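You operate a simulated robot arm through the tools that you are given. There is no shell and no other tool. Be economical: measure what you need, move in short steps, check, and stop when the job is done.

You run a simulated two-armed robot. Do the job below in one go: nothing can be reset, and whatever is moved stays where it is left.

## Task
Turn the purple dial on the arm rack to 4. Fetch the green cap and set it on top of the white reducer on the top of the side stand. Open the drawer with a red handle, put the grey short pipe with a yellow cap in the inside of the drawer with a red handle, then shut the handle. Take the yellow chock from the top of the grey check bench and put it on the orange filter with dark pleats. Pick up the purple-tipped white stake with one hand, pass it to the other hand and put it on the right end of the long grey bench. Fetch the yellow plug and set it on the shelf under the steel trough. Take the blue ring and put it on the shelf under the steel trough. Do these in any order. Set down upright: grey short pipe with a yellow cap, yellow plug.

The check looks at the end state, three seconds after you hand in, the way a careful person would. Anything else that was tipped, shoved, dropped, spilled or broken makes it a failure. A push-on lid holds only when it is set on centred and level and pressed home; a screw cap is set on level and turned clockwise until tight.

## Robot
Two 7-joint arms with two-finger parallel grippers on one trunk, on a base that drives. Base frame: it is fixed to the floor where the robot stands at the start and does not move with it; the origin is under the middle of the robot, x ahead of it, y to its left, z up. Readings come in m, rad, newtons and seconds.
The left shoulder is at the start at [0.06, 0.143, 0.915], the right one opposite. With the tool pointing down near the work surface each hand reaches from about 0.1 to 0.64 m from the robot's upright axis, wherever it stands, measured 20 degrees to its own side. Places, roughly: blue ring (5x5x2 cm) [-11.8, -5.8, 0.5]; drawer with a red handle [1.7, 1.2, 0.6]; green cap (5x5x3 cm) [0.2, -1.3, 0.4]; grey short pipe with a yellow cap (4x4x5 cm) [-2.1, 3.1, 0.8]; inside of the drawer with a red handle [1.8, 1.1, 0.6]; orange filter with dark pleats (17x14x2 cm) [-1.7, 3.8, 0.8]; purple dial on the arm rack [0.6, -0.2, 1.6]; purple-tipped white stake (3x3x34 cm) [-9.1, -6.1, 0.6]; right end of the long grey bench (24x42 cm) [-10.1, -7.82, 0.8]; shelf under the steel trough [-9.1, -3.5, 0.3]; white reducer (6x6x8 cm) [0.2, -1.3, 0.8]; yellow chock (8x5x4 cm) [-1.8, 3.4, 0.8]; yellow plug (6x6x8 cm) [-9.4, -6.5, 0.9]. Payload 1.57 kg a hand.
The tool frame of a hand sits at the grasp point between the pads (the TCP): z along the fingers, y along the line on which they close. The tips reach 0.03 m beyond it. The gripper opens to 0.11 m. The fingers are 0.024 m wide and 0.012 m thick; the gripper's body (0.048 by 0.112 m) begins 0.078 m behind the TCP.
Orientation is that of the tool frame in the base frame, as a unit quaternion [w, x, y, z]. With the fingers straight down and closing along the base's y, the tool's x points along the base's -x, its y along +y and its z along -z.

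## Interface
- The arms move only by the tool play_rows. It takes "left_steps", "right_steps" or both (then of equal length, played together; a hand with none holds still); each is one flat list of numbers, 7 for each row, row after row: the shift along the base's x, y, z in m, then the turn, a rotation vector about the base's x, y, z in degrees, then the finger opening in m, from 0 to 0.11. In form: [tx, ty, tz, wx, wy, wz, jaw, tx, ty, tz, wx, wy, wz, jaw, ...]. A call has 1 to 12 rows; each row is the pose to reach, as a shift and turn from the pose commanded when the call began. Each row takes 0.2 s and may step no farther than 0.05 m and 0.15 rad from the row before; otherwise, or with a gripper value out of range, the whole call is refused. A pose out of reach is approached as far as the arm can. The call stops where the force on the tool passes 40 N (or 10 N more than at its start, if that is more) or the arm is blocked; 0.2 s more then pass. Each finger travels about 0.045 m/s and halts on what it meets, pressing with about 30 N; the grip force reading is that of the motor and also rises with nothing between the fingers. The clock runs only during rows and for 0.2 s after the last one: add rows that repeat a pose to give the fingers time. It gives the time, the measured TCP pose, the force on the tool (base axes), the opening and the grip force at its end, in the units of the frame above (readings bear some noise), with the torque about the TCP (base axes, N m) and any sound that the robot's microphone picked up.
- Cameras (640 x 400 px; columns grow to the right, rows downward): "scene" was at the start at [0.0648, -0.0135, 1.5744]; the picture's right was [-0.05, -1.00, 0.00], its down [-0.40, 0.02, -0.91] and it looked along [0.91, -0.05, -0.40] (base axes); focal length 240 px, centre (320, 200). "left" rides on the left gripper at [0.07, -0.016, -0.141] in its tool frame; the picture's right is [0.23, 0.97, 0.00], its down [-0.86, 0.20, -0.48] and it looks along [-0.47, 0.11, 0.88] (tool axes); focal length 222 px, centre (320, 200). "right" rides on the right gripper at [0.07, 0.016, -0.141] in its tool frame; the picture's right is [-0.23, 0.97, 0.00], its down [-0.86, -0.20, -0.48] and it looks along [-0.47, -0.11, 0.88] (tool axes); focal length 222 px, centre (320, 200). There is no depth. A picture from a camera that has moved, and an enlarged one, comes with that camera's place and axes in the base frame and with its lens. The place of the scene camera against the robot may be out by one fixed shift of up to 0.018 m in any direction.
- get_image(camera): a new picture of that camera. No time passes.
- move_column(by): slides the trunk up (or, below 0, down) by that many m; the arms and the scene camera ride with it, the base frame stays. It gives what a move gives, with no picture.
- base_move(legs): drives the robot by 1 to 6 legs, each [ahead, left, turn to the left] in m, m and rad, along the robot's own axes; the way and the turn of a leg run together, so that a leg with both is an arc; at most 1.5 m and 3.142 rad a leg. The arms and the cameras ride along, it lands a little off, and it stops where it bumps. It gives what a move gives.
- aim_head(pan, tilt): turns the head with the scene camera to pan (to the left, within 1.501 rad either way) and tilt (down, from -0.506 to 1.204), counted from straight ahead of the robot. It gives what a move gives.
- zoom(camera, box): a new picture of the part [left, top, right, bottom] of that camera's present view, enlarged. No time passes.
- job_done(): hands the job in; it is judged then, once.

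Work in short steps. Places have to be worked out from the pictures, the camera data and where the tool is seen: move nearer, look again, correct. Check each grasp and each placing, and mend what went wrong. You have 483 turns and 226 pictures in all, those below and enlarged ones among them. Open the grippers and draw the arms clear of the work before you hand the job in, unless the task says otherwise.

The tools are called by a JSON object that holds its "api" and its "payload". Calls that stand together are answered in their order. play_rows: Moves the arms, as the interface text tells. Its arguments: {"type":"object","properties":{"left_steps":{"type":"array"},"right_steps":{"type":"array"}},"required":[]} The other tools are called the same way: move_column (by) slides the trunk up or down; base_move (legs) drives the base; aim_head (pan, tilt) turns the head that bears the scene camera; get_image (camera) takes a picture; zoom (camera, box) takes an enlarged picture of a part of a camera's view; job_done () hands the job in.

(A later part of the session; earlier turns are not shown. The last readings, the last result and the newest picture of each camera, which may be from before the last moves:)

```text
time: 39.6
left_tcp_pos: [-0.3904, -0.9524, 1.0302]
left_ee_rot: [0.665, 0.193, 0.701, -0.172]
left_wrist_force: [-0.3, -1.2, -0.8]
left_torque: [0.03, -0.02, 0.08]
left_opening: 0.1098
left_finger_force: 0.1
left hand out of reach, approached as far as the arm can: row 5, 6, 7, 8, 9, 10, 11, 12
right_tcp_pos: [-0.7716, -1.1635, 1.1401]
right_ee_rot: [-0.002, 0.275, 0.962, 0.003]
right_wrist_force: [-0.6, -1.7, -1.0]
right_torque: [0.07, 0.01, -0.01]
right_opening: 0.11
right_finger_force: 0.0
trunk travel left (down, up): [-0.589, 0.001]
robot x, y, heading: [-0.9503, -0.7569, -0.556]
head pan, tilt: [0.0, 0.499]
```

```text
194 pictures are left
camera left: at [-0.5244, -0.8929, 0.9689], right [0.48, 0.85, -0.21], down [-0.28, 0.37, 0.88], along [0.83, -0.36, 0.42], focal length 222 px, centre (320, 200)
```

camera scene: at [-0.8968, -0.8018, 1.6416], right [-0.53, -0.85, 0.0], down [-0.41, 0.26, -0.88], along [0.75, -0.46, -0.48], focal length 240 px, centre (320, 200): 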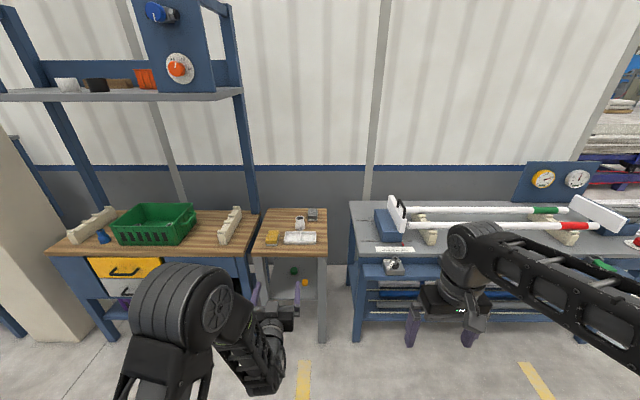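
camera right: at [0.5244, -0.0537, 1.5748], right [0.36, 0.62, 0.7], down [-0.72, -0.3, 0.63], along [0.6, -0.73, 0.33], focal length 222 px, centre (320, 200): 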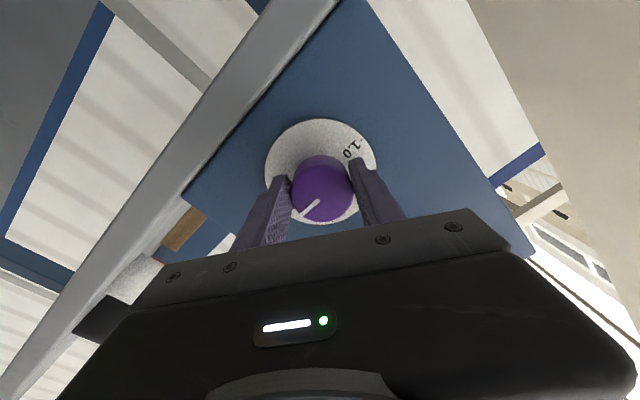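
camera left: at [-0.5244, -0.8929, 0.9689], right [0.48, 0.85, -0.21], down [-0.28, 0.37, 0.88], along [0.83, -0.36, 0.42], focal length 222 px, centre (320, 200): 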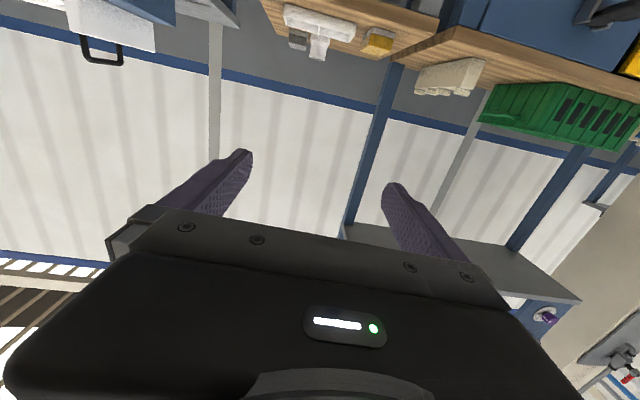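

The stand is square to my present heading (-0.558). A tool tilted 40° below level serves better (camera sees ahead under it), so I pitch the left hand down and lower the trunk by 0.4.

{"api": "play_rows", "payload": {"left_steps": [0, 0, 0, 4.24, 6.78, 0, 0.11, 0, 0, 0, 8.48, 13.56, 0, 0.11, 0, 0, 0, 12.72, 20.34, 0, 0.11, 0, 0, 0, 16.96, 27.12, 0, 0.11, 0, 0, 0, 21.2, 33.9, 0, 0.11]}}

{"api": "move_column", "payload": {"by": -0.4}}

{"api": "get_image", "payload": {"camera": "left"}}

{"api": "get_image", "payload": {"camera": "scene"}}

```text
time: 40.8
left_tcp_pos: [-0.3901, -0.948, 1.0291]
left_ee_rot: [0.386, 0.251, 0.883, -0.092]
left_wrist_force: [-0.6, 0.4, 0.0]
left_torque: [0.04, -0.02, 0.02]
left_opening: 0.11
left_finger_force: 0.2
right_tcp_pos: [-0.771, -1.1589, 1.1415]
right_ee_rot: [0.0, 0.274, 0.962, 0.001]
right_wrist_force: [0.8, -0.9, 0.7]
right_torque: [0.02, 0.0, 0.02]
right_opening: 0.11
right_finger_force: 0.1
trunk travel left (down, up): [-0.589, 0.001]
robot x, y, heading: [-0.9499, -0.7636, -0.556]
head pan, tilt: [0.0, 0.499]
```

```text
time: 44.6
left_tcp_pos: [-0.3895, -0.9471, 0.6292]
left_ee_rot: [0.386, 0.252, 0.883, -0.091]
left_wrist_force: [-0.8, -0.4, 0.2]
left_torque: [0.04, 0.0, 0.0]
left_opening: 0.1102
left_finger_force: 0.0
right_tcp_pos: [-0.7714, -1.1599, 0.7416]
right_ee_rot: [-0.001, 0.273, 0.962, 0.001]
right_wrist_force: [-0.3, 0.4, 0.2]
right_torque: [-0.01, -0.02, 0.0]
right_opening: 0.1099
right_finger_force: 0.1
trunk travel left (down, up): [-0.189, 0.401]
robot x, y, heading: [-0.9509, -0.7545, -0.556]
head pan, tilt: [0.0, 0.499]
```

```text
193 pictures are left
camera left: at [-0.5286, -0.8857, 0.6747], right [0.37, 0.92, -0.13], down [0.29, 0.02, 0.96], along [0.88, -0.39, -0.26], focal length 222 px, centre (320, 200)
```

left: 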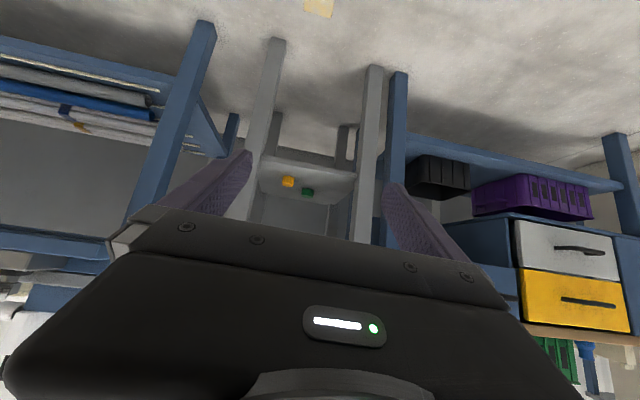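

```text
192 pictures are left
camera scene: at [-0.8964, -0.796, 1.2418], right [-0.53, -0.85, 0.0], down [-0.41, 0.25, -0.88], along [0.75, -0.46, -0.48], focal length 240 px, centre (320, 200)
```

scene: 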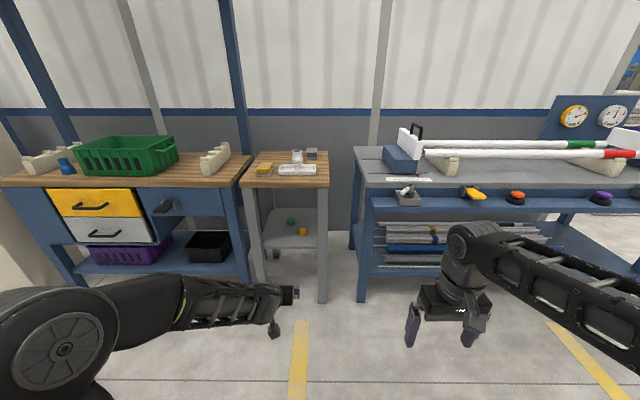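

The cap comes out at (0.223, -1.275, 0.42) by three rays, shelf ~0.405. I lower the left hand below the stand's top in free space and drive ahead 0.5.

{"api": "play_rows", "payload": {"left_steps": [0.006, 0.0095, -0.043, 0, 0, 0, 0.11, 0.012, 0.019, -0.086, 0, 0, 0, 0.11, 0.018, 0.028, -0.129, 0, 0, 0, 0.11, 0.024, 0.038, -0.165, 0, 0, 0, 0.11]}}

{"api": "base_move", "payload": {"legs": [[0.5, 0, 0]]}}

{"api": "get_image", "payload": {"camera": "left"}}

{"api": "get_image", "payload": {"camera": "scene"}}

```text
time: 45.6
left_tcp_pos: [-0.3627, -0.9116, 0.464]
left_ee_rot: [0.386, 0.249, 0.883, -0.09]
left_wrist_force: [-0.3, 0.2, 0.2]
left_torque: [0.0, -0.03, 0.01]
left_opening: 0.11
left_finger_force: 0.0
right_tcp_pos: [-0.7711, -1.1599, 0.7422]
right_ee_rot: [-0.001, 0.273, 0.962, 0.001]
right_wrist_force: [-0.1, 0.0, 0.0]
right_torque: [-0.03, -0.04, 0.0]
right_opening: 0.1098
right_finger_force: 0.0
trunk travel left (down, up): [-0.189, 0.401]
robot x, y, heading: [-0.9495, -0.7562, -0.551]
head pan, tilt: [0.0, 0.499]
```

```text
time: 48.6
left_tcp_pos: [0.0599, -1.1778, 0.4633]
left_ee_rot: [0.385, 0.253, 0.883, -0.092]
left_wrist_force: [-0.6, 0.9, -0.1]
left_torque: [-0.01, -0.02, -0.04]
left_opening: 0.11
left_finger_force: 0.1
right_tcp_pos: [-0.3499, -1.4256, 0.7419]
right_ee_rot: [0.0, 0.276, 0.961, 0.001]
right_wrist_force: [0.4, -0.2, -0.3]
right_torque: [-0.03, -0.03, -0.02]
right_opening: 0.1099
right_finger_force: 0.0
trunk travel left (down, up): [-0.189, 0.401]
robot x, y, heading: [-0.5275, -1.0166, -0.559]
head pan, tilt: [0.0, 0.499]
```

```text
191 pictures are left
camera left: at [-0.0789, -1.1142, 0.5092], right [0.37, 0.92, -0.13], down [0.29, 0.02, 0.96], along [0.88, -0.39, -0.26], focal length 222 px, centre (320, 200)
```

left: 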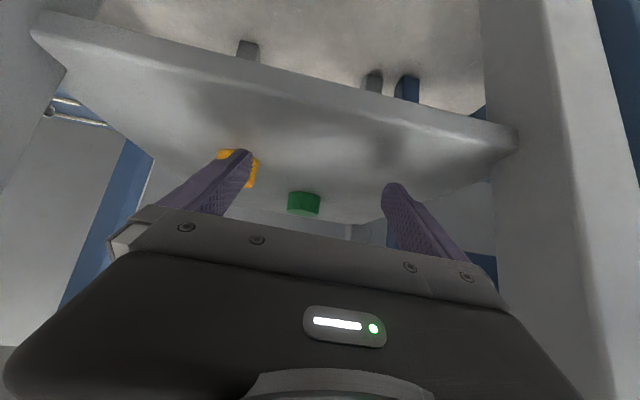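

```text
190 pictures are left
camera scene: at [-0.473, -1.0604, 1.2418], right [-0.53, -0.85, 0.0], down [-0.41, 0.25, -0.88], along [0.74, -0.47, -0.48], focal length 240 px, centre (320, 200)
```

scene: 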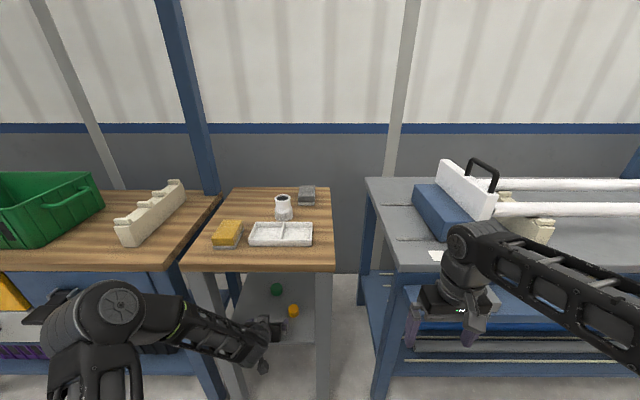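

Cap ray again gives (0.222, -1.276, 0.424); the orange cap sits 8 cm to its right and 10 cm nearer. I narrow the jaw to 0.07, raise slightly and go in straight, then look.

{"api": "play_rows", "payload": {"left_steps": [0, 0, 0.011, 0, 0, 0, 0.07, 0, 0, 0.022, 0, 0, 0, 0.07, 0.033, -0.02, 0.022, 0, 0, 0, 0.07, 0.066, -0.04, 0.022, 0, 0, 0, 0.07, 0.099, -0.06, 0.022, 0, 0, 0, 0.07, 0.125, -0.075, 0.022, 0, 0, 0, 0.07]}}

{"api": "get_image", "payload": {"camera": "left"}}

```text
time: 50.0
left_tcp_pos: [0.1841, -1.2517, 0.4851]
left_ee_rot: [0.385, 0.252, 0.883, -0.091]
left_wrist_force: [0.3, 0.3, 0.0]
left_torque: [-0.02, 0.0, -0.01]
left_opening: 0.0702
left_finger_force: 0.0
right_tcp_pos: [-0.3497, -1.4252, 0.7413]
right_ee_rot: [0.0, 0.275, 0.961, 0.001]
right_wrist_force: [0.6, 0.7, -0.4]
right_torque: [-0.02, 0.01, -0.01]
right_opening: 0.11
right_finger_force: 0.1
trunk travel left (down, up): [-0.189, 0.401]
robot x, y, heading: [-0.5288, -1.0172, -0.561]
head pan, tilt: [0.0, 0.499]
```

```text
189 pictures are left
camera left: at [0.0464, -1.1879, 0.5311], right [0.37, 0.92, -0.13], down [0.29, 0.02, 0.96], along [0.88, -0.39, -0.26], focal length 222 px, centre (320, 200)
```

left: 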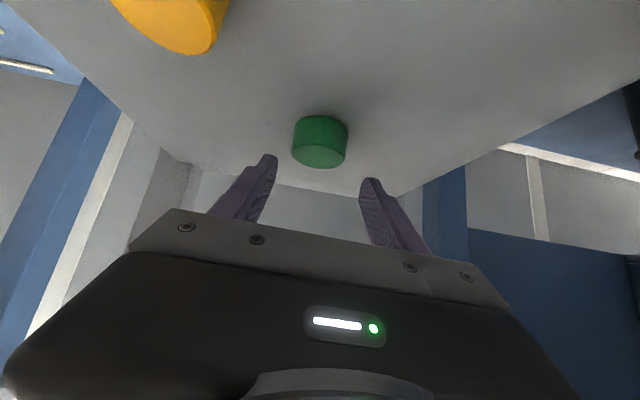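

Triangulating gives the cap at (0.202, -1.2645, 0.431). I descend along onto it and close.

{"api": "play_rows", "payload": {"left_steps": [0.003, -0.003, -0.012, 0, 0, 0, 0.07, 0.006, -0.005, -0.025, 0, 0, 0, 0.07, 0.008, -0.006, -0.036, 0, 0, 0, 0.07]}}

{"api": "get_image", "payload": {"camera": "left"}}

```text
time: 50.8
left_tcp_pos: [0.1923, -1.2584, 0.4493]
left_ee_rot: [0.385, 0.253, 0.883, -0.093]
left_wrist_force: [-6.6, 3.4, 7.4]
left_torque: [-0.17, 0.23, -0.29]
left_opening: 0.0696
left_finger_force: 0.1
right_tcp_pos: [-0.3503, -1.4257, 0.7418]
right_ee_rot: [-0.002, 0.276, 0.961, 0.001]
right_wrist_force: [-0.2, 0.9, 0.7]
right_torque: [-0.01, 0.0, -0.01]
right_opening: 0.1099
right_finger_force: 0.1
trunk travel left (down, up): [-0.189, 0.401]
robot x, y, heading: [-0.5321, -1.0187, -0.564]
head pan, tilt: [0.0, 0.499]
```

```text
188 pictures are left
camera left: at [0.053, -1.1947, 0.4961], right [0.37, 0.92, -0.13], down [0.29, 0.02, 0.96], along [0.88, -0.4, -0.26], focal length 222 px, centre (320, 200)
```

left: 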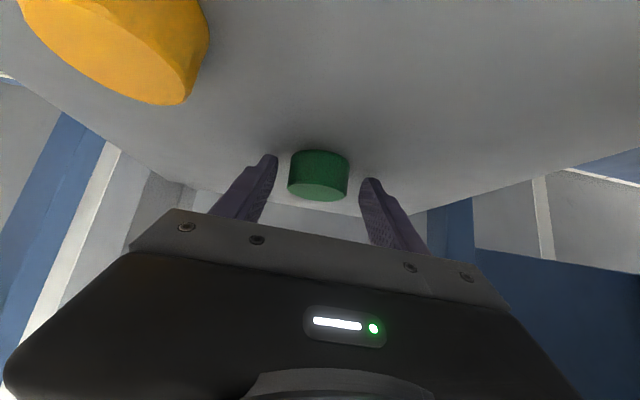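

Tips just brush the shelf (7 N); the cap lies between the pads. I lift 2 mm and close.

{"api": "play_rows", "payload": {"left_steps": [0, 0, 0.002, 0, 0, 0, 0.06, 0, 0, 0.002, 0, 0, 0, 0.04, 0, 0, 0.002, 0, 0, 0, 0.03, 0, 0, 0.002, 0, 0, 0, 0.03, 0, 0, 0.002, 0, 0, 0, 0.03]}}

{"api": "play_rows", "payload": {"left_steps": [0, 0, 0.01, 0, 0, 0, 0.03, 0, 0, 0.03, 0, 0, 0, 0.03]}}

{"api": "get_image", "payload": {"camera": "left"}}

```text
time: 52.0
left_tcp_pos: [0.1928, -1.2581, 0.452]
left_ee_rot: [0.385, 0.252, 0.883, -0.091]
left_wrist_force: [0.0, -0.1, -1.0]
left_torque: [-0.01, 0.02, 0.0]
left_opening: 0.0472
left_finger_force: 30.2
right_tcp_pos: [-0.3491, -1.4256, 0.743]
right_ee_rot: [0.0, 0.275, 0.961, 0.001]
right_wrist_force: [0.2, -0.4, 0.4]
right_torque: [0.05, -0.03, -0.01]
right_opening: 0.1101
right_finger_force: 0.0
trunk travel left (down, up): [-0.189, 0.401]
robot x, y, heading: [-0.5272, -1.0199, -0.561]
head pan, tilt: [0.0, 0.499]
```

```text
time: 52.6
left_tcp_pos: [0.1921, -1.2569, 0.4806]
left_ee_rot: [0.385, 0.253, 0.883, -0.091]
left_wrist_force: [0.3, 0.0, 0.0]
left_torque: [-0.03, -0.02, 0.02]
left_opening: 0.0475
left_finger_force: 30.0
right_tcp_pos: [-0.3505, -1.4251, 0.742]
right_ee_rot: [-0.001, 0.276, 0.961, 0.001]
right_wrist_force: [1.0, -0.7, 0.2]
right_torque: [0.01, 0.01, -0.01]
right_opening: 0.11
right_finger_force: 0.0
trunk travel left (down, up): [-0.189, 0.401]
robot x, y, heading: [-0.5275, -1.0202, -0.56]
head pan, tilt: [0.0, 0.499]
```

```text
187 pictures are left
camera left: at [0.053, -1.1948, 0.527], right [0.37, 0.92, -0.13], down [0.29, 0.02, 0.96], along [0.88, -0.4, -0.26], focal length 222 px, centre (320, 200)
```

left: 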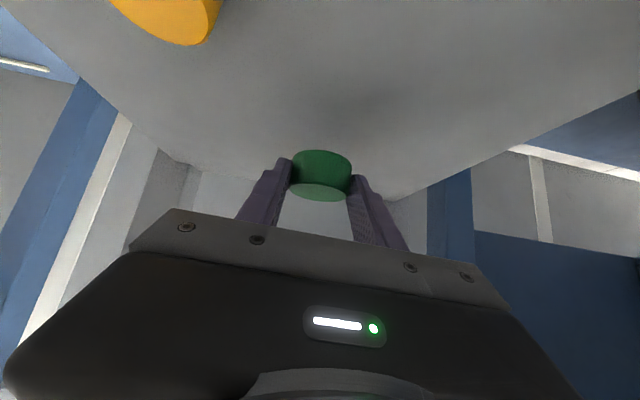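

Cap held. I draw it out from under the stand, back the base off 0.3 m and raise the trunk.

{"api": "play_rows", "payload": {"left_steps": [-0.033, 0.02, 0, 0, 0, 0, 0.03, -0.066, 0.04, 0, 0, 0, 0, 0.03, -0.099, 0.06, 0, 0, 0, 0, 0.03, -0.13, 0.08, 0, 0, 0, 0, 0.03]}}

{"api": "base_move", "payload": {"legs": [[-0.3, 0, 0]]}}

{"api": "move_column", "payload": {"by": 0.39}}

{"api": "get_image", "payload": {"camera": "left"}}

{"api": "get_image", "payload": {"camera": "scene"}}

```text
time: 53.6
left_tcp_pos: [0.0619, -1.1782, 0.4806]
left_ee_rot: [0.384, 0.254, 0.883, -0.092]
left_wrist_force: [0.1, 0.5, -0.5]
left_torque: [0.0, -0.01, -0.04]
left_opening: 0.0471
left_finger_force: 30.1
right_tcp_pos: [-0.351, -1.4246, 0.742]
right_ee_rot: [0.0, 0.276, 0.961, 0.002]
right_wrist_force: [0.0, 0.0, 0.3]
right_torque: [-0.04, 0.01, -0.01]
right_opening: 0.1101
right_finger_force: 0.0
trunk travel left (down, up): [-0.189, 0.401]
robot x, y, heading: [-0.5261, -1.0212, -0.56]
head pan, tilt: [0.0, 0.499]
```

```text
time: 55.6
left_tcp_pos: [-0.1871, -1.0199, 0.4804]
left_ee_rot: [0.385, 0.253, 0.883, -0.092]
left_wrist_force: [0.0, -0.5, -1.0]
left_torque: [0.03, 0.01, -0.02]
left_opening: 0.0471
left_finger_force: 29.4
right_tcp_pos: [-0.5992, -1.2681, 0.7417]
right_ee_rot: [-0.001, 0.276, 0.961, 0.001]
right_wrist_force: [-0.4, 0.1, -0.2]
right_torque: [-0.02, 0.03, -0.02]
right_opening: 0.1098
right_finger_force: 0.0
trunk travel left (down, up): [-0.189, 0.401]
robot x, y, heading: [-0.7742, -0.8624, -0.564]
head pan, tilt: [0.0, 0.499]
```

```text
time: 59.4
left_tcp_pos: [-0.1865, -1.0193, 0.8706]
left_ee_rot: [0.385, 0.253, 0.883, -0.092]
left_wrist_force: [0.6, -0.4, 1.1]
left_torque: [-0.02, -0.01, 0.0]
left_opening: 0.0469
left_finger_force: 29.5
right_tcp_pos: [-0.5993, -1.2682, 1.1314]
right_ee_rot: [0.0, 0.276, 0.961, 0.002]
right_wrist_force: [0.0, 1.0, -0.1]
right_torque: [0.0, 0.01, 0.03]
right_opening: 0.1098
right_finger_force: 0.2
trunk travel left (down, up): [-0.579, 0.011]
robot x, y, heading: [-0.7781, -0.8623, -0.563]
head pan, tilt: [0.0, 0.499]
```

```text
186 pictures are left
camera left: at [-0.326, -0.9575, 0.9158], right [0.37, 0.92, -0.13], down [0.29, 0.02, 0.96], along [0.88, -0.39, -0.26], focal length 222 px, centre (320, 200)
```

left: 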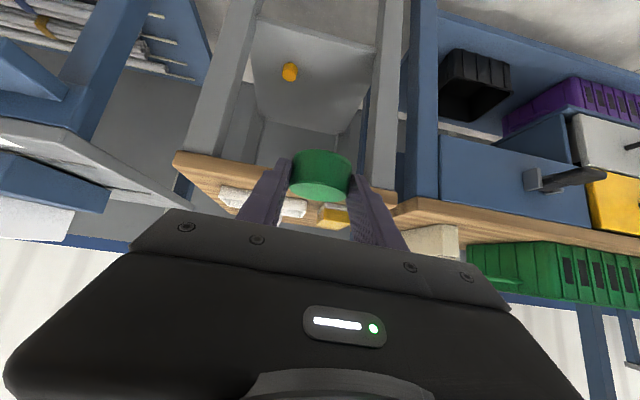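

```text
185 pictures are left
camera scene: at [-0.7225, -0.9041, 1.6318], right [-0.53, -0.85, 0.0], down [-0.41, 0.25, -0.88], along [0.74, -0.47, -0.48], focal length 240 px, centre (320, 200)
```

scene: 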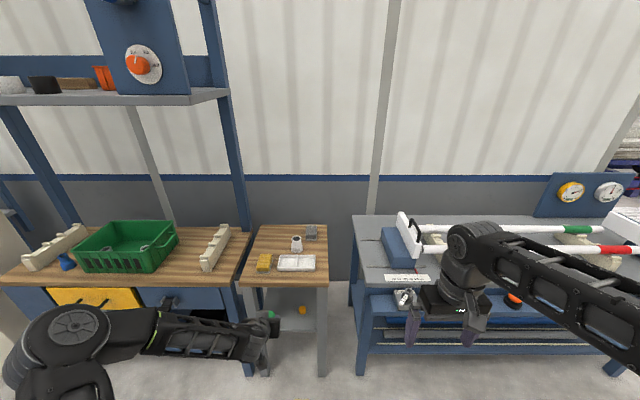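

I zoom in on the reducer to see its shape and place.

{"api": "zoom", "payload": {"camera": "scene", "box": [256, 220, 336, 280]}}

{"api": "play_rows", "payload": {"left_steps": [0, 0, 0.045, 0, 0, 0, 0.03, 0, 0, 0.09, 0, 0, 0, 0.03, 0, 0, 0.13, 0, 0, 0, 0.03]}}

{"api": "base_move", "payload": {"legs": [[0.25, 0, 0]]}}

{"api": "get_image", "payload": {"camera": "left"}}

{"api": "zoom", "payload": {"camera": "scene", "box": [200, 190, 360, 310]}}

```text
6.67 times, centred on (296, 250) of scene
camera zoom: at [-0.7225, -0.9041, 1.6318], right [-0.53, -0.85, 0.0], down [-0.41, 0.25, -0.88], along [0.74, -0.47, -0.48], focal length 1600 px, centre (480, -133)
```

zoom: 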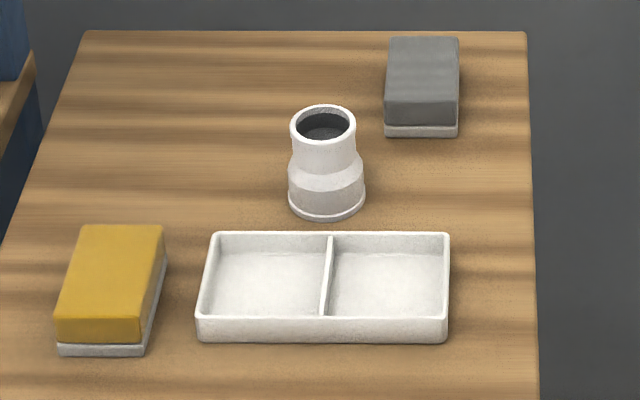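

```text
time: 60.2
left_tcp_pos: [-0.1887, -1.0188, 1.001]
left_ee_rot: [0.385, 0.252, 0.883, -0.091]
left_wrist_force: [-0.2, -0.5, -0.1]
left_torque: [0.02, 0.01, -0.01]
left_opening: 0.0471
left_finger_force: 29.9
right_tcp_pos: [-0.6, -1.2681, 1.1332]
right_ee_rot: [0.0, 0.276, 0.961, 0.002]
right_wrist_force: [0.3, 0.7, 0.3]
right_torque: [-0.01, 0.0, -0.02]
right_opening: 0.1102
right_finger_force: 0.1
trunk travel left (down, up): [-0.579, 0.011]
robot x, y, heading: [-0.7759, -0.8612, -0.56]
head pan, tilt: [0.0, 0.499]
```

```text
time: 62.0
left_tcp_pos: [0.0261, -1.1488, 0.9995]
left_ee_rot: [0.385, 0.249, 0.884, -0.09]
left_wrist_force: [-0.6, -0.1, -0.1]
left_torque: [0.0, 0.0, 0.0]
left_opening: 0.0471
left_finger_force: 30.2
right_tcp_pos: [-0.3834, -1.3992, 1.1311]
right_ee_rot: [-0.002, 0.273, 0.962, 0.002]
right_wrist_force: [0.3, -0.8, 0.1]
right_torque: [0.0, 0.03, -0.01]
right_opening: 0.1098
right_finger_force: 0.1
trunk travel left (down, up): [-0.579, 0.011]
robot x, y, heading: [-0.5637, -0.9973, -0.553]
head pan, tilt: [0.0, 0.499]
```

```text
183 pictures are left
camera left: at [-0.1129, -1.086, 1.0457], right [0.37, 0.92, -0.13], down [0.29, 0.02, 0.96], along [0.88, -0.39, -0.26], focal length 222 px, centre (320, 200)
```

left: 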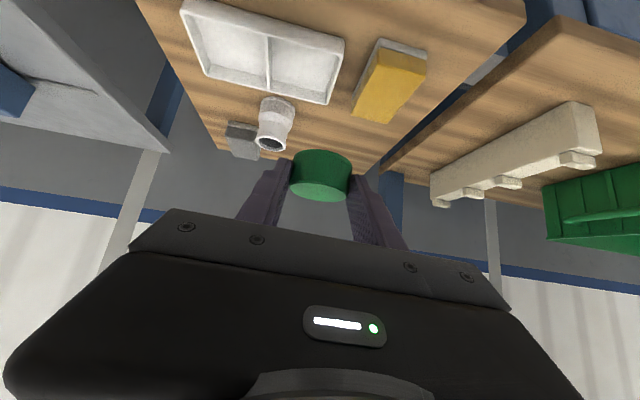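

```text
3.33 times, centred on (280, 250) of scene
camera zoom: at [-0.5091, -1.0363, 1.6317], right [-0.53, -0.85, 0.0], down [-0.41, 0.25, -0.88], along [0.75, -0.46, -0.48], focal length 800 px, centre (453, 33)
```

zoom: 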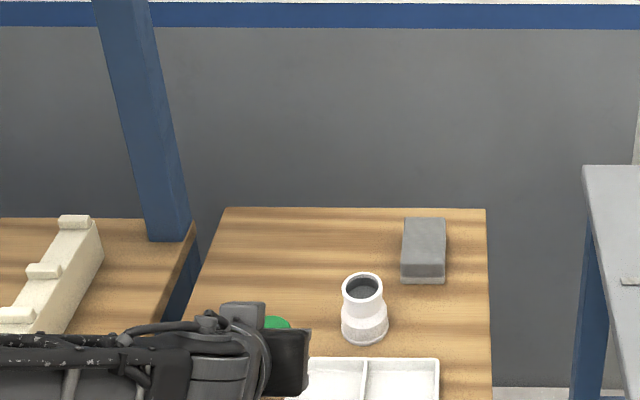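

The rim's centre works out at (0.190, -1.332, 0.848) from both cameras. I carry the cap above it, bottom 4 cm over the rim.

{"api": "play_rows", "payload": {"left_steps": [0.026, -0.03, 0, 0, 0, 0, 0.03, 0.052, -0.06, 0, 0, 0, 0, 0.03, 0.078, -0.09, 0, 0, 0, 0, 0.03, 0.104, -0.12, -0.01, 0, 0, 0, 0.03, 0.13, -0.15, -0.03, 0, 0, 0, 0.03, 0.15, -0.172, -0.06, 0, 0, 0, 0.03, 0.1546, -0.177, -0.08, 0, 0, 0, 0.03]}}

{"api": "get_image", "payload": {"camera": "left"}}

{"api": "zoom", "payload": {"camera": "scene", "box": [220, 200, 340, 290]}}

```text
time: 63.6
left_tcp_pos: [0.1791, -1.3242, 0.9206]
left_ee_rot: [0.386, 0.249, 0.884, -0.09]
left_wrist_force: [-1.3, -0.3, -0.4]
left_torque: [0.02, 0.01, -0.02]
left_opening: 0.0473
left_finger_force: 30.0
right_tcp_pos: [-0.3849, -1.3991, 1.132]
right_ee_rot: [-0.001, 0.272, 0.962, 0.001]
right_wrist_force: [0.3, -0.6, -1.0]
right_torque: [0.01, -0.01, -0.02]
right_opening: 0.1099
right_finger_force: 0.2
trunk travel left (down, up): [-0.579, 0.011]
robot x, y, heading: [-0.5642, -0.995, -0.555]
head pan, tilt: [0.0, 0.499]
```

```text
181 pictures are left
camera left: at [0.0404, -1.2642, 0.9655], right [0.37, 0.92, -0.13], down [0.29, 0.02, 0.96], along [0.88, -0.39, -0.26], focal length 222 px, centre (320, 200)
```

left: 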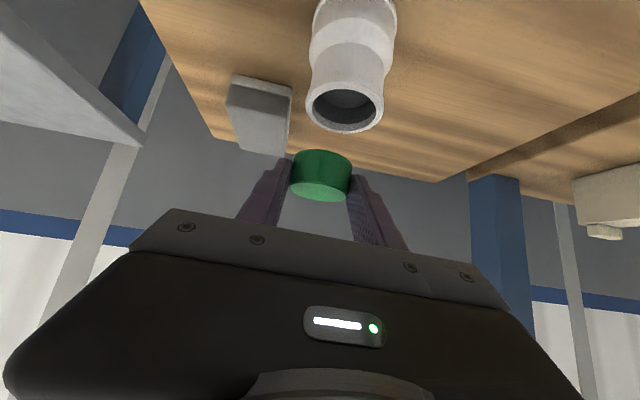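

```text
4.44 times, centred on (280, 245) of scene
camera zoom: at [-0.5103, -1.0356, 1.6318], right [-0.53, -0.85, 0.0], down [-0.41, 0.25, -0.88], along [0.75, -0.46, -0.48], focal length 1066 px, centre (498, 0)
```

zoom: 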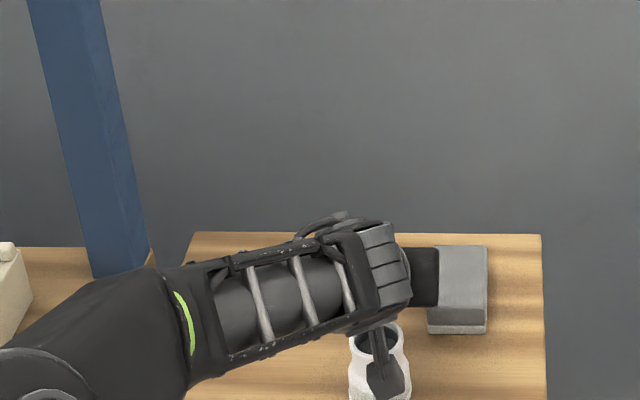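

The left camera alone (scene one is shifted) places the rim at (0.158, -1.307, 0.867), matching its apparent size. I shift the cap by (-0.030, +0.024) and recheck.

{"api": "play_rows", "payload": {"left_steps": [-0.015, 0.012, 0, 0, 0, 0, 0.03, -0.03, 0.024, 0, 0, 0, 0, 0.03]}}

{"api": "get_image", "payload": {"camera": "left"}}

{"api": "get_image", "payload": {"camera": "scene"}}

```text
time: 64.2
left_tcp_pos: [0.1487, -1.2998, 0.9197]
left_ee_rot: [0.386, 0.249, 0.884, -0.091]
left_wrist_force: [-0.4, -0.3, 0.2]
left_torque: [0.0, -0.01, 0.02]
left_opening: 0.0469
left_finger_force: 30.2
right_tcp_pos: [-0.3842, -1.3996, 1.1313]
right_ee_rot: [0.0, 0.273, 0.962, 0.001]
right_wrist_force: [0.1, -0.1, 0.2]
right_torque: [-0.03, 0.01, 0.02]
right_opening: 0.11
right_finger_force: 0.1
trunk travel left (down, up): [-0.579, 0.011]
robot x, y, heading: [-0.5649, -0.9924, -0.554]
head pan, tilt: [0.0, 0.499]
```

```text
179 pictures are left
camera left: at [0.0103, -1.238, 0.9661], right [0.37, 0.92, -0.13], down [0.29, 0.02, 0.96], along [0.88, -0.39, -0.26], focal length 222 px, centre (320, 200)
```

left: 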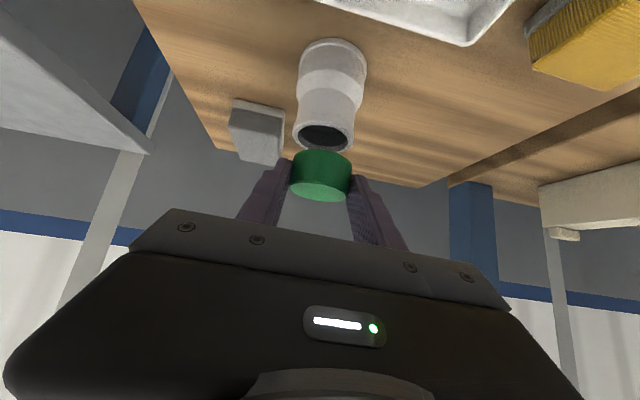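

```text
178 pictures are left
camera scene: at [-0.5107, -1.0354, 1.6318], right [-0.53, -0.85, 0.0], down [-0.41, 0.25, -0.88], along [0.75, -0.46, -0.48], focal length 240 px, centre (320, 200)
```

scene: 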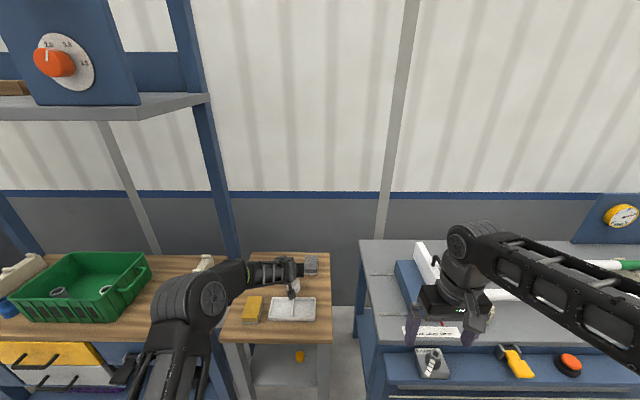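

The rim projects within 2–3 px of where it should be under the cap. I lower 13 mm and look again.

{"api": "play_rows", "payload": {"left_steps": [0, 0, -0.007, 0, 0, 0, 0.03, 0, 0, -0.013, 0, 0, 0, 0.03]}}

{"api": "zoom", "payload": {"camera": "left", "box": [260, 90, 380, 210]}}

```text
time: 64.8
left_tcp_pos: [0.1493, -1.3007, 0.9071]
left_ee_rot: [0.386, 0.249, 0.884, -0.09]
left_wrist_force: [-0.3, 0.5, 0.4]
left_torque: [-0.01, 0.05, -0.03]
left_opening: 0.0468
left_finger_force: 30.4
right_tcp_pos: [-0.385, -1.3988, 1.1322]
right_ee_rot: [-0.001, 0.273, 0.962, 0.001]
right_wrist_force: [0.3, -0.1, 0.4]
right_torque: [0.01, -0.04, -0.06]
right_opening: 0.1099
right_finger_force: 0.1
trunk travel left (down, up): [-0.579, 0.011]
robot x, y, heading: [-0.5633, -0.9922, -0.55]
head pan, tilt: [0.0, 0.499]
```

```text
3.33 times, centred on (320, 150) of left
camera zoom: at [0.0105, -1.2381, 0.9529], right [0.37, 0.92, -0.13], down [0.29, 0.02, 0.96], along [0.88, -0.39, -0.26], focal length 740 px, centre (320, 367)
```

zoom: 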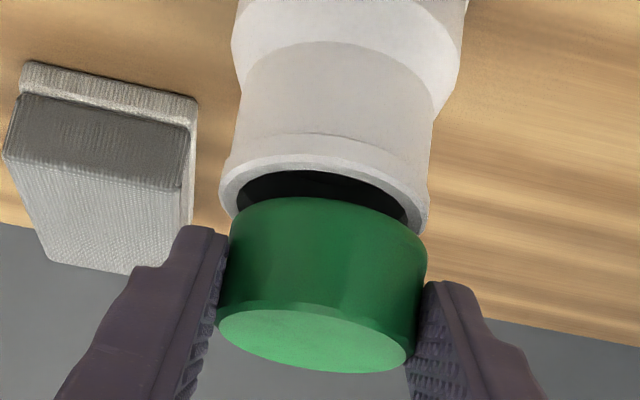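

Sideways alignment is good (1 mm). I lower in 2 mm steps until slight contact to settle the height.

{"api": "play_rows", "payload": {"left_steps": [0, 0, -0.002, 0, 0, 0, 0.03, 0, 0, -0.004, 0, 0, 0, 0.03]}}

{"api": "zoom", "payload": {"camera": "left", "box": [260, 90, 380, 210]}}

```text
time: 65.4
left_tcp_pos: [0.1513, -1.3011, 0.9028]
left_ee_rot: [0.386, 0.249, 0.884, -0.091]
left_wrist_force: [0.7, -0.4, -0.3]
left_torque: [0.01, 0.03, 0.0]
left_opening: 0.0473
left_finger_force: 29.5
right_tcp_pos: [-0.3848, -1.3994, 1.1318]
right_ee_rot: [0.0, 0.272, 0.962, 0.001]
right_wrist_force: [0.5, 0.0, -0.7]
right_torque: [0.0, 0.03, 0.0]
right_opening: 0.1099
right_finger_force: 0.1
trunk travel left (down, up): [-0.579, 0.011]
robot x, y, heading: [-0.5642, -0.9957, -0.554]
head pan, tilt: [0.0, 0.499]
```

```text
3.33 times, centred on (320, 150) of left
camera zoom: at [0.0115, -1.2386, 0.9496], right [0.37, 0.92, -0.13], down [0.29, 0.02, 0.96], along [0.88, -0.39, -0.26], focal length 740 px, centre (320, 367)
```

zoom: 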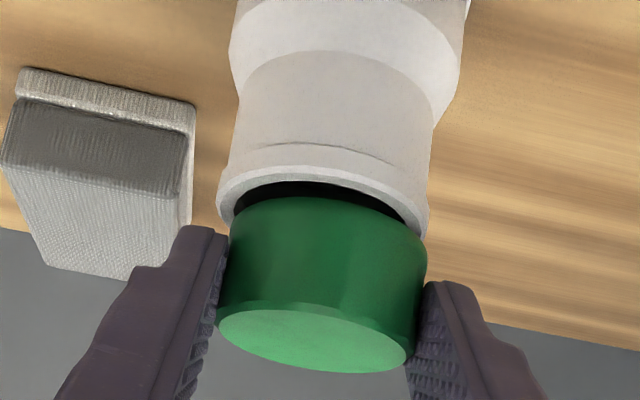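

No contact yet; rim and cap edges converge. I go 4 mm further.

{"api": "play_rows", "payload": {"left_steps": [0, 0, -0.002, 0, 0, 0, 0.03, 0, 0, -0.004, 0, 0, 0, 0.03]}}

{"api": "zoom", "payload": {"camera": "left", "box": [260, 90, 380, 210]}}

```text
time: 66.0
left_tcp_pos: [0.1497, -1.3003, 0.9031]
left_ee_rot: [0.388, 0.25, 0.882, -0.092]
left_wrist_force: [-0.2, 0.9, 13.3]
left_torque: [-0.29, 0.05, -0.01]
left_opening: 0.0472
left_finger_force: 29.9
right_tcp_pos: [-0.3862, -1.3989, 1.1325]
right_ee_rot: [0.0, 0.273, 0.962, 0.001]
right_wrist_force: [0.5, -0.5, 0.4]
right_torque: [0.0, 0.01, 0.0]
right_opening: 0.1097
right_finger_force: 0.1
trunk travel left (down, up): [-0.579, 0.011]
robot x, y, heading: [-0.5645, -0.995, -0.554]
head pan, tilt: [0.0, 0.499]
```

```text
3.33 times, centred on (320, 150) of left
camera zoom: at [0.0112, -1.2388, 0.9482], right [0.37, 0.92, -0.13], down [0.29, 0.03, 0.96], along [0.89, -0.39, -0.26], focal length 740 px, centre (320, 367)
```

zoom: 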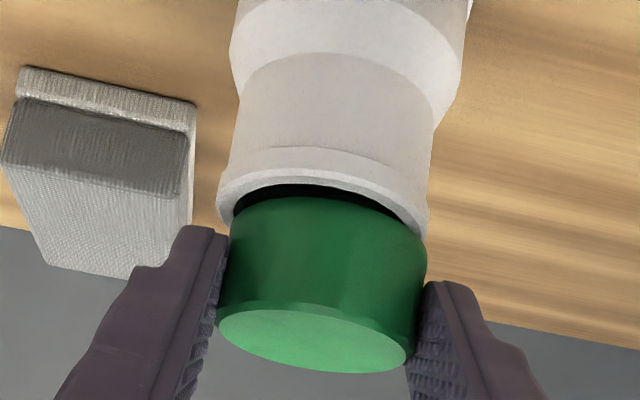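

Contact (13 N): the cap sits ~11 mm too far ahead of the rim's centre. I lift 4 mm, draw back 11 mm and look.

{"api": "play_rows", "payload": {"left_steps": [0, 0, 0.004, 0, 0, 0, 0.03, -0.0093, 0.0058, 0.004, 0, 0, 0, 0.03]}}

{"api": "zoom", "payload": {"camera": "left", "box": [260, 90, 380, 210]}}

```text
time: 66.6
left_tcp_pos: [0.1403, -1.2944, 0.9038]
left_ee_rot: [0.386, 0.249, 0.884, -0.091]
left_wrist_force: [-1.0, 0.1, 7.5]
left_torque: [-0.26, -0.03, -0.01]
left_opening: 0.0469
left_finger_force: 29.8
right_tcp_pos: [-0.3844, -1.399, 1.1329]
right_ee_rot: [-0.001, 0.272, 0.962, 0.001]
right_wrist_force: [0.3, 0.0, -0.7]
right_torque: [0.0, 0.02, 0.0]
right_opening: 0.1104
right_finger_force: 0.1
trunk travel left (down, up): [-0.579, 0.011]
robot x, y, heading: [-0.5638, -0.9937, -0.552]
head pan, tilt: [0.0, 0.499]
```

```text
3.33 times, centred on (320, 150) of left
camera zoom: at [0.0013, -1.2326, 0.9492], right [0.37, 0.92, -0.13], down [0.29, 0.02, 0.96], along [0.88, -0.39, -0.26], focal length 740 px, centre (320, 367)
```

zoom: 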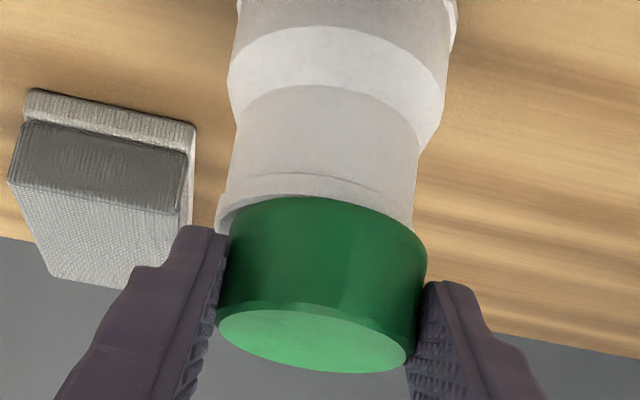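

Nearly coaxial now; the cap is ~3 mm to the left. I lift 3 mm, shift right, and re-view.

{"api": "play_rows", "payload": {"left_steps": [0, 0, 0.004, 0, 0, 0, 0.03, -0.0014, -0.0026, 0.004, 0, 0, 0, 0.03]}}

{"api": "zoom", "payload": {"camera": "left", "box": [260, 90, 380, 210]}}

```text
time: 67.2
left_tcp_pos: [0.1398, -1.298, 0.9065]
left_ee_rot: [0.386, 0.249, 0.884, -0.09]
left_wrist_force: [1.1, 0.1, -0.9]
left_torque: [-0.01, 0.0, 0.01]
left_opening: 0.0469
left_finger_force: 29.7
right_tcp_pos: [-0.3855, -1.3994, 1.1327]
right_ee_rot: [0.0, 0.272, 0.962, 0.001]
right_wrist_force: [0.0, -0.1, 0.1]
right_torque: [-0.01, -0.02, 0.0]
right_opening: 0.1102
right_finger_force: 0.0
trunk travel left (down, up): [-0.579, 0.011]
robot x, y, heading: [-0.5652, -0.9938, -0.556]
head pan, tilt: [0.0, 0.499]
```

```text
3.33 times, centred on (320, 150) of left
camera zoom: at [0.0005, -1.2355, 0.9523], right [0.37, 0.92, -0.13], down [0.29, 0.02, 0.96], along [0.88, -0.39, -0.26], focal length 740 px, centre (320, 367)
```

zoom: 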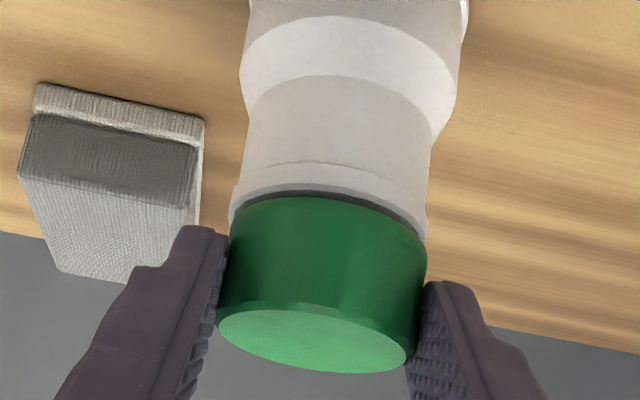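

Laterally centred; I lower with a 1.5 mm push ahead and press gently.

{"api": "play_rows", "payload": {"left_steps": [0.0013, -0.0008, -0.002, 0, 0, 0, 0.03, 0.0013, -0.0008, -0.004, 0, 0, 0, 0.03, 0.0013, -0.0008, -0.006, 0, 0, 0, 0.03, 0.0013, -0.0008, -0.009, 0, 0, 0, 0.03]}}

{"api": "zoom", "payload": {"camera": "left", "box": [260, 90, 380, 210]}}

```text
time: 68.2
left_tcp_pos: [0.1416, -1.2982, 0.9028]
left_ee_rot: [0.389, 0.248, 0.883, -0.091]
left_wrist_force: [0.1, -0.4, 17.1]
left_torque: [-0.53, -0.07, 0.02]
left_opening: 0.0469
left_finger_force: 29.8
right_tcp_pos: [-0.3857, -1.3978, 1.1327]
right_ee_rot: [0.0, 0.272, 0.962, 0.001]
right_wrist_force: [-0.1, 0.2, 0.6]
right_torque: [0.02, 0.0, -0.03]
right_opening: 0.1099
right_finger_force: 0.1
trunk travel left (down, up): [-0.579, 0.011]
robot x, y, heading: [-0.5666, -0.9965, -0.556]
head pan, tilt: [0.0, 0.499]
```

```text
3.33 times, centred on (320, 150) of left
camera zoom: at [0.0012, -1.2365, 0.9477], right [0.37, 0.92, -0.13], down [0.29, 0.03, 0.96], along [0.89, -0.39, -0.25], focal length 740 px, centre (320, 367)
```

zoom: 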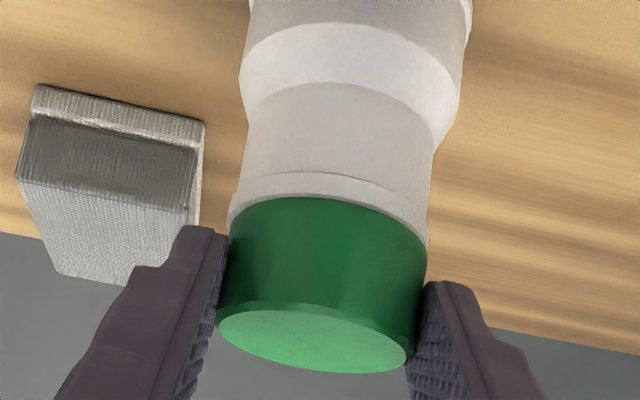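

The cap sits flush and coaxial with the rim. I release and back off along the tool axis.

{"api": "play_rows", "payload": {"left_steps": [0, 0, 0.003, 0, 0, 0, 0.05, 0, 0, 0.003, 0, 0, 0, 0.06, 0, 0, 0.003, 0, 0, 0, 0.07, 0, 0, 0.003, 0, 0, 0, 0.07]}}

{"api": "play_rows", "payload": {"left_steps": [-0.012, 0.008, 0.012, 0, 0, 0, 0.07, -0.03, 0.019, 0.03, 0, 0, 0, 0.07, -0.055, 0.033, 0.05, 0, 0, 0, 0.07]}}

{"api": "get_image", "payload": {"camera": "left"}}

```text
time: 69.2
left_tcp_pos: [0.1408, -1.2981, 0.9019]
left_ee_rot: [0.386, 0.249, 0.884, -0.09]
left_wrist_force: [0.2, -1.2, 8.2]
left_torque: [-0.32, 0.06, 0.01]
left_opening: 0.0701
left_finger_force: 0.0
right_tcp_pos: [-0.3863, -1.3979, 1.1328]
right_ee_rot: [-0.001, 0.272, 0.962, 0.001]
right_wrist_force: [-0.2, -0.7, -0.3]
right_torque: [-0.03, -0.02, -0.03]
right_opening: 0.1101
right_finger_force: 0.1
trunk travel left (down, up): [-0.579, 0.011]
robot x, y, heading: [-0.5635, -0.9954, -0.551]
head pan, tilt: [0.0, 0.499]
```

```text
time: 70.0
left_tcp_pos: [0.0824, -1.2639, 0.9489]
left_ee_rot: [0.386, 0.249, 0.884, -0.09]
left_wrist_force: [-0.3, -0.1, 0.0]
left_torque: [0.0, 0.03, -0.01]
left_opening: 0.0703
left_finger_force: 0.0
right_tcp_pos: [-0.3846, -1.3986, 1.1315]
right_ee_rot: [-0.001, 0.272, 0.962, 0.001]
right_wrist_force: [0.2, 0.3, -0.4]
right_torque: [-0.04, 0.01, 0.02]
right_opening: 0.1102
right_finger_force: 0.0
trunk travel left (down, up): [-0.579, 0.011]
robot x, y, heading: [-0.5681, -0.9948, -0.549]
head pan, tilt: [0.0, 0.499]
```

```text
171 pictures are left
camera left: at [-0.056, -1.2027, 0.9954], right [0.37, 0.92, -0.13], down [0.29, 0.02, 0.96], along [0.88, -0.39, -0.26], focal length 222 px, centre (320, 200)
```

left: 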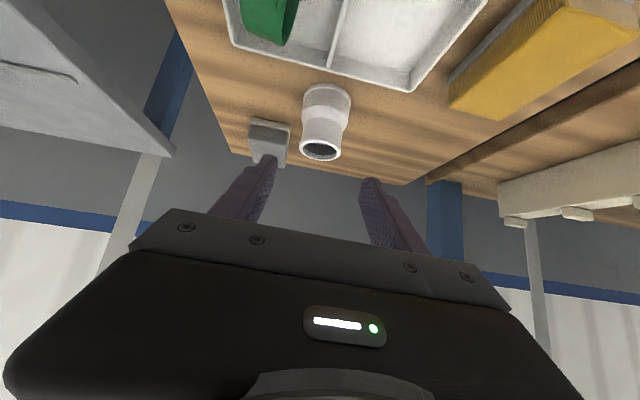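

The cap has fallen into the white tray. I look at the scene to see how things lie.

{"api": "zoom", "payload": {"camera": "scene", "box": [210, 230, 350, 340]}}

{"api": "zoom", "payload": {"camera": "left", "box": [220, 0, 400, 170]}}

```text
3.64 times, centred on (280, 285) of scene
camera zoom: at [-0.5113, -1.0349, 1.6318], right [-0.53, -0.85, 0.0], down [-0.41, 0.25, -0.88], along [0.75, -0.46, -0.48], focal length 872 px, centre (466, -109)
```

zoom: 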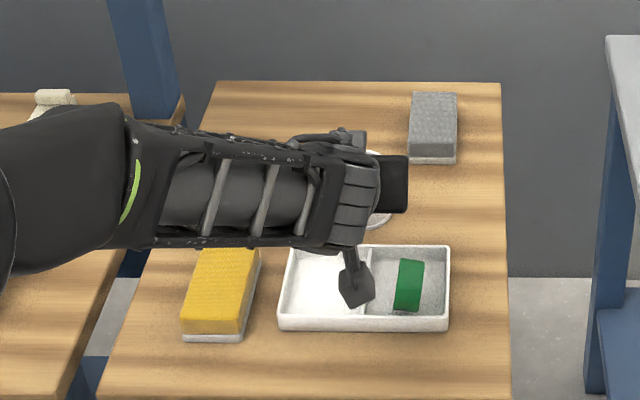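

```text
2.35 times, centred on (310, 85) of left
camera zoom: at [-0.056, -1.2027, 0.9954], right [0.37, 0.92, -0.13], down [0.29, 0.02, 0.96], along [0.88, -0.39, -0.26], focal length 523 px, centre (344, 471)
```

zoom: 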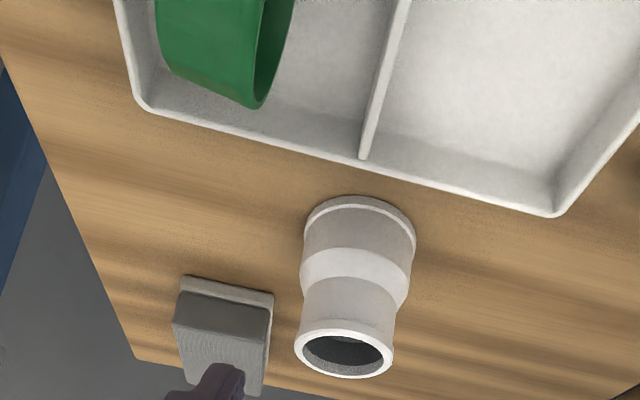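

The cap stands on its rim in the tray's right compartment, its axis left–right. I turn the left hand to point down above it, then yaw 90° so it can grip across the diameter.

{"api": "play_rows", "payload": {"left_steps": [-0.008, -0.005, 0.01, 4.37, 7.08, 0, 0.09, -0.016, -0.01, 0.02, 8.73, 14.17, 0, 0.09, -0.024, -0.015, 0.03, 13.1, 21.25, 0, 0.09, -0.032, -0.02, 0.04, 17.47, 28.33, 0, 0.09, -0.04, -0.025, 0.04, 21.83, 35.4, 0, 0.09, -0.048, -0.03, 0.04, 26.2, 42.5, 0, 0.09]}}

{"api": "get_image", "payload": {"camera": "left"}}

```text
time: 71.4
left_tcp_pos: [0.0332, -1.2919, 0.9892]
left_ee_rot: [0.011, 0.287, 0.958, 0.02]
left_wrist_force: [0.3, 0.6, 0.3]
left_torque: [0.02, 0.0, 0.01]
left_opening: 0.09
left_finger_force: 0.1
left hand out of reach, approached as far as the arm can: row 6
right_tcp_pos: [-0.386, -1.4, 1.1318]
right_ee_rot: [-0.001, 0.273, 0.962, 0.002]
right_wrist_force: [-0.5, 0.3, 0.5]
right_torque: [0.0, -0.04, 0.04]
right_opening: 0.1102
right_finger_force: 0.1
trunk travel left (down, up): [-0.579, 0.011]
robot x, y, heading: [-0.5654, -0.9903, -0.553]
head pan, tilt: [0.0, 0.499]
```

```text
168 pictures are left
camera left: at [-0.039, -1.2715, 1.1295], right [0.34, 0.94, 0.04], down [0.81, -0.32, 0.5], along [0.48, -0.14, -0.87], focal length 222 px, centre (320, 200)
```

left: 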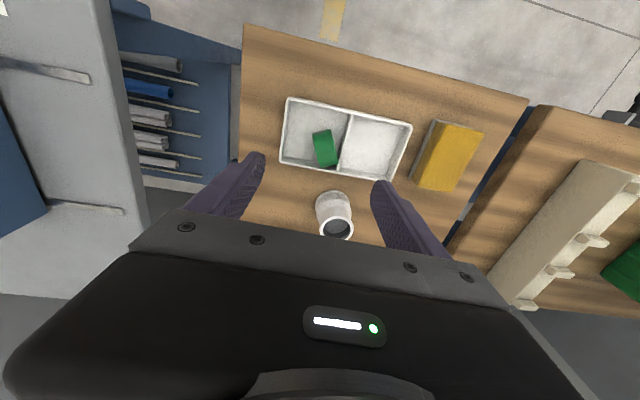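

I zoom to see exactly how the cap lies.

{"api": "zoom", "payload": {"camera": "left", "box": [270, 85, 420, 185]}}

```text
4.00 times, centred on (345, 135) of left
camera zoom: at [-0.039, -1.2715, 1.1295], right [0.34, 0.94, 0.04], down [0.81, -0.32, 0.5], along [0.48, -0.14, -0.87], focal length 888 px, centre (220, 460)
```

zoom: 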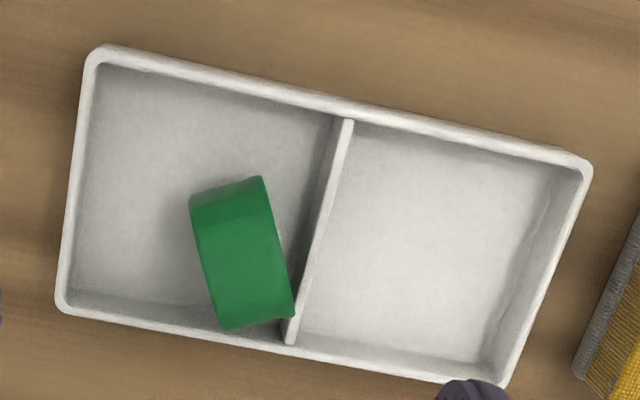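

{"api": "zoom", "payload": {"camera": "scene", "box": [270, 285, 330, 325]}}

```text
10.00 times, centred on (300, 305) of scene
camera zoom: at [-0.5116, -1.0353, 1.6319], right [-0.53, -0.85, 0.0], down [-0.41, 0.25, -0.88], along [0.75, -0.46, -0.48], focal length 2399 px, centre (520, -850)
```

zoom: 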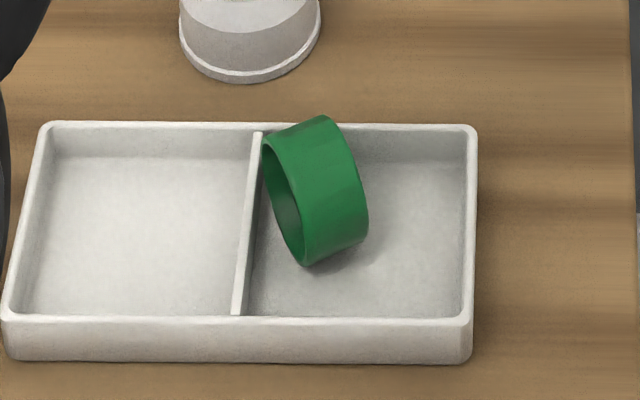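

The cap has settled: it stands like a wheel at about (0.053, -1.285), open side toward +y. I yaw the left hand so that it closes along x with its camera on the far side.

{"api": "play_rows", "payload": {"left_steps": [0, 0, 0, 0, 0, 8.3, 0.09, 0, 0, 0, 0, 0, 16.6, 0.09, 0, 0, 0, 0, 0, 24.9, 0.09, 0, 0, 0, 0, 0, 33.2, 0.09, 0, 0, 0, 0, 0, 41.5, 0.09, 0, 0, 0, 0, 0, 49.8, 0.09, 0, 0, 0, 0, 0, 58.1, 0.09, 0, 0, 0, 0, 0, 66.4, 0.09, 0, 0, 0, 0, 0, 74.7, 0.09, 0, 0, 0, 0, 0, 83, 0.09, 0, 0, 0, 0, 0, 91.3, 0.09, 0, 0, 0, 0, 0, 99.6, 0.09]}}

{"api": "get_image", "payload": {"camera": "left"}}

```text
time: 74.0
left_tcp_pos: [0.0475, -1.2689, 1.035]
left_ee_rot: [0.01, -0.504, 0.863, -0.019]
left_wrist_force: [0.4, 0.1, -0.3]
left_torque: [0.04, 0.03, 0.0]
left_opening: 0.0902
left_finger_force: 0.0
left hand out of reach, approached as far as the arm can: row 3, 4, 5, 6, 7, 8, 9, 10, 11, 12
right_tcp_pos: [-0.3841, -1.3992, 1.1317]
right_ee_rot: [-0.001, 0.272, 0.962, 0.003]
right_wrist_force: [0.4, 0.0, -1.4]
right_torque: [-0.01, 0.0, -0.01]
right_opening: 0.1099
right_finger_force: 0.2
trunk travel left (down, up): [-0.579, 0.011]
robot x, y, heading: [-0.5625, -0.991, -0.556]
head pan, tilt: [0.0, 0.499]
```

```text
165 pictures are left
camera left: at [0.0217, -1.3341, 1.1769], right [-0.96, 0.28, -0.04], down [0.23, 0.85, 0.47], along [0.17, 0.44, -0.88], focal length 222 px, centre (320, 200)
```

left: 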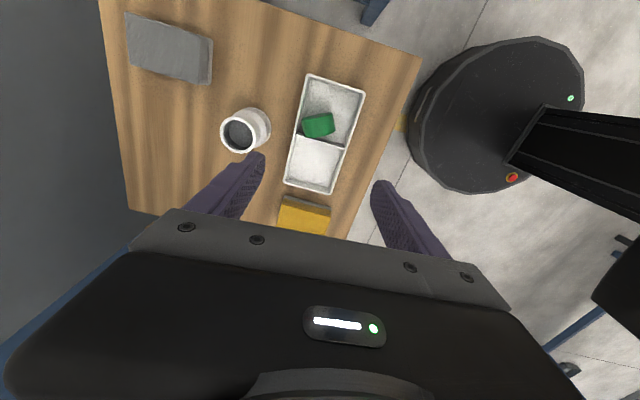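

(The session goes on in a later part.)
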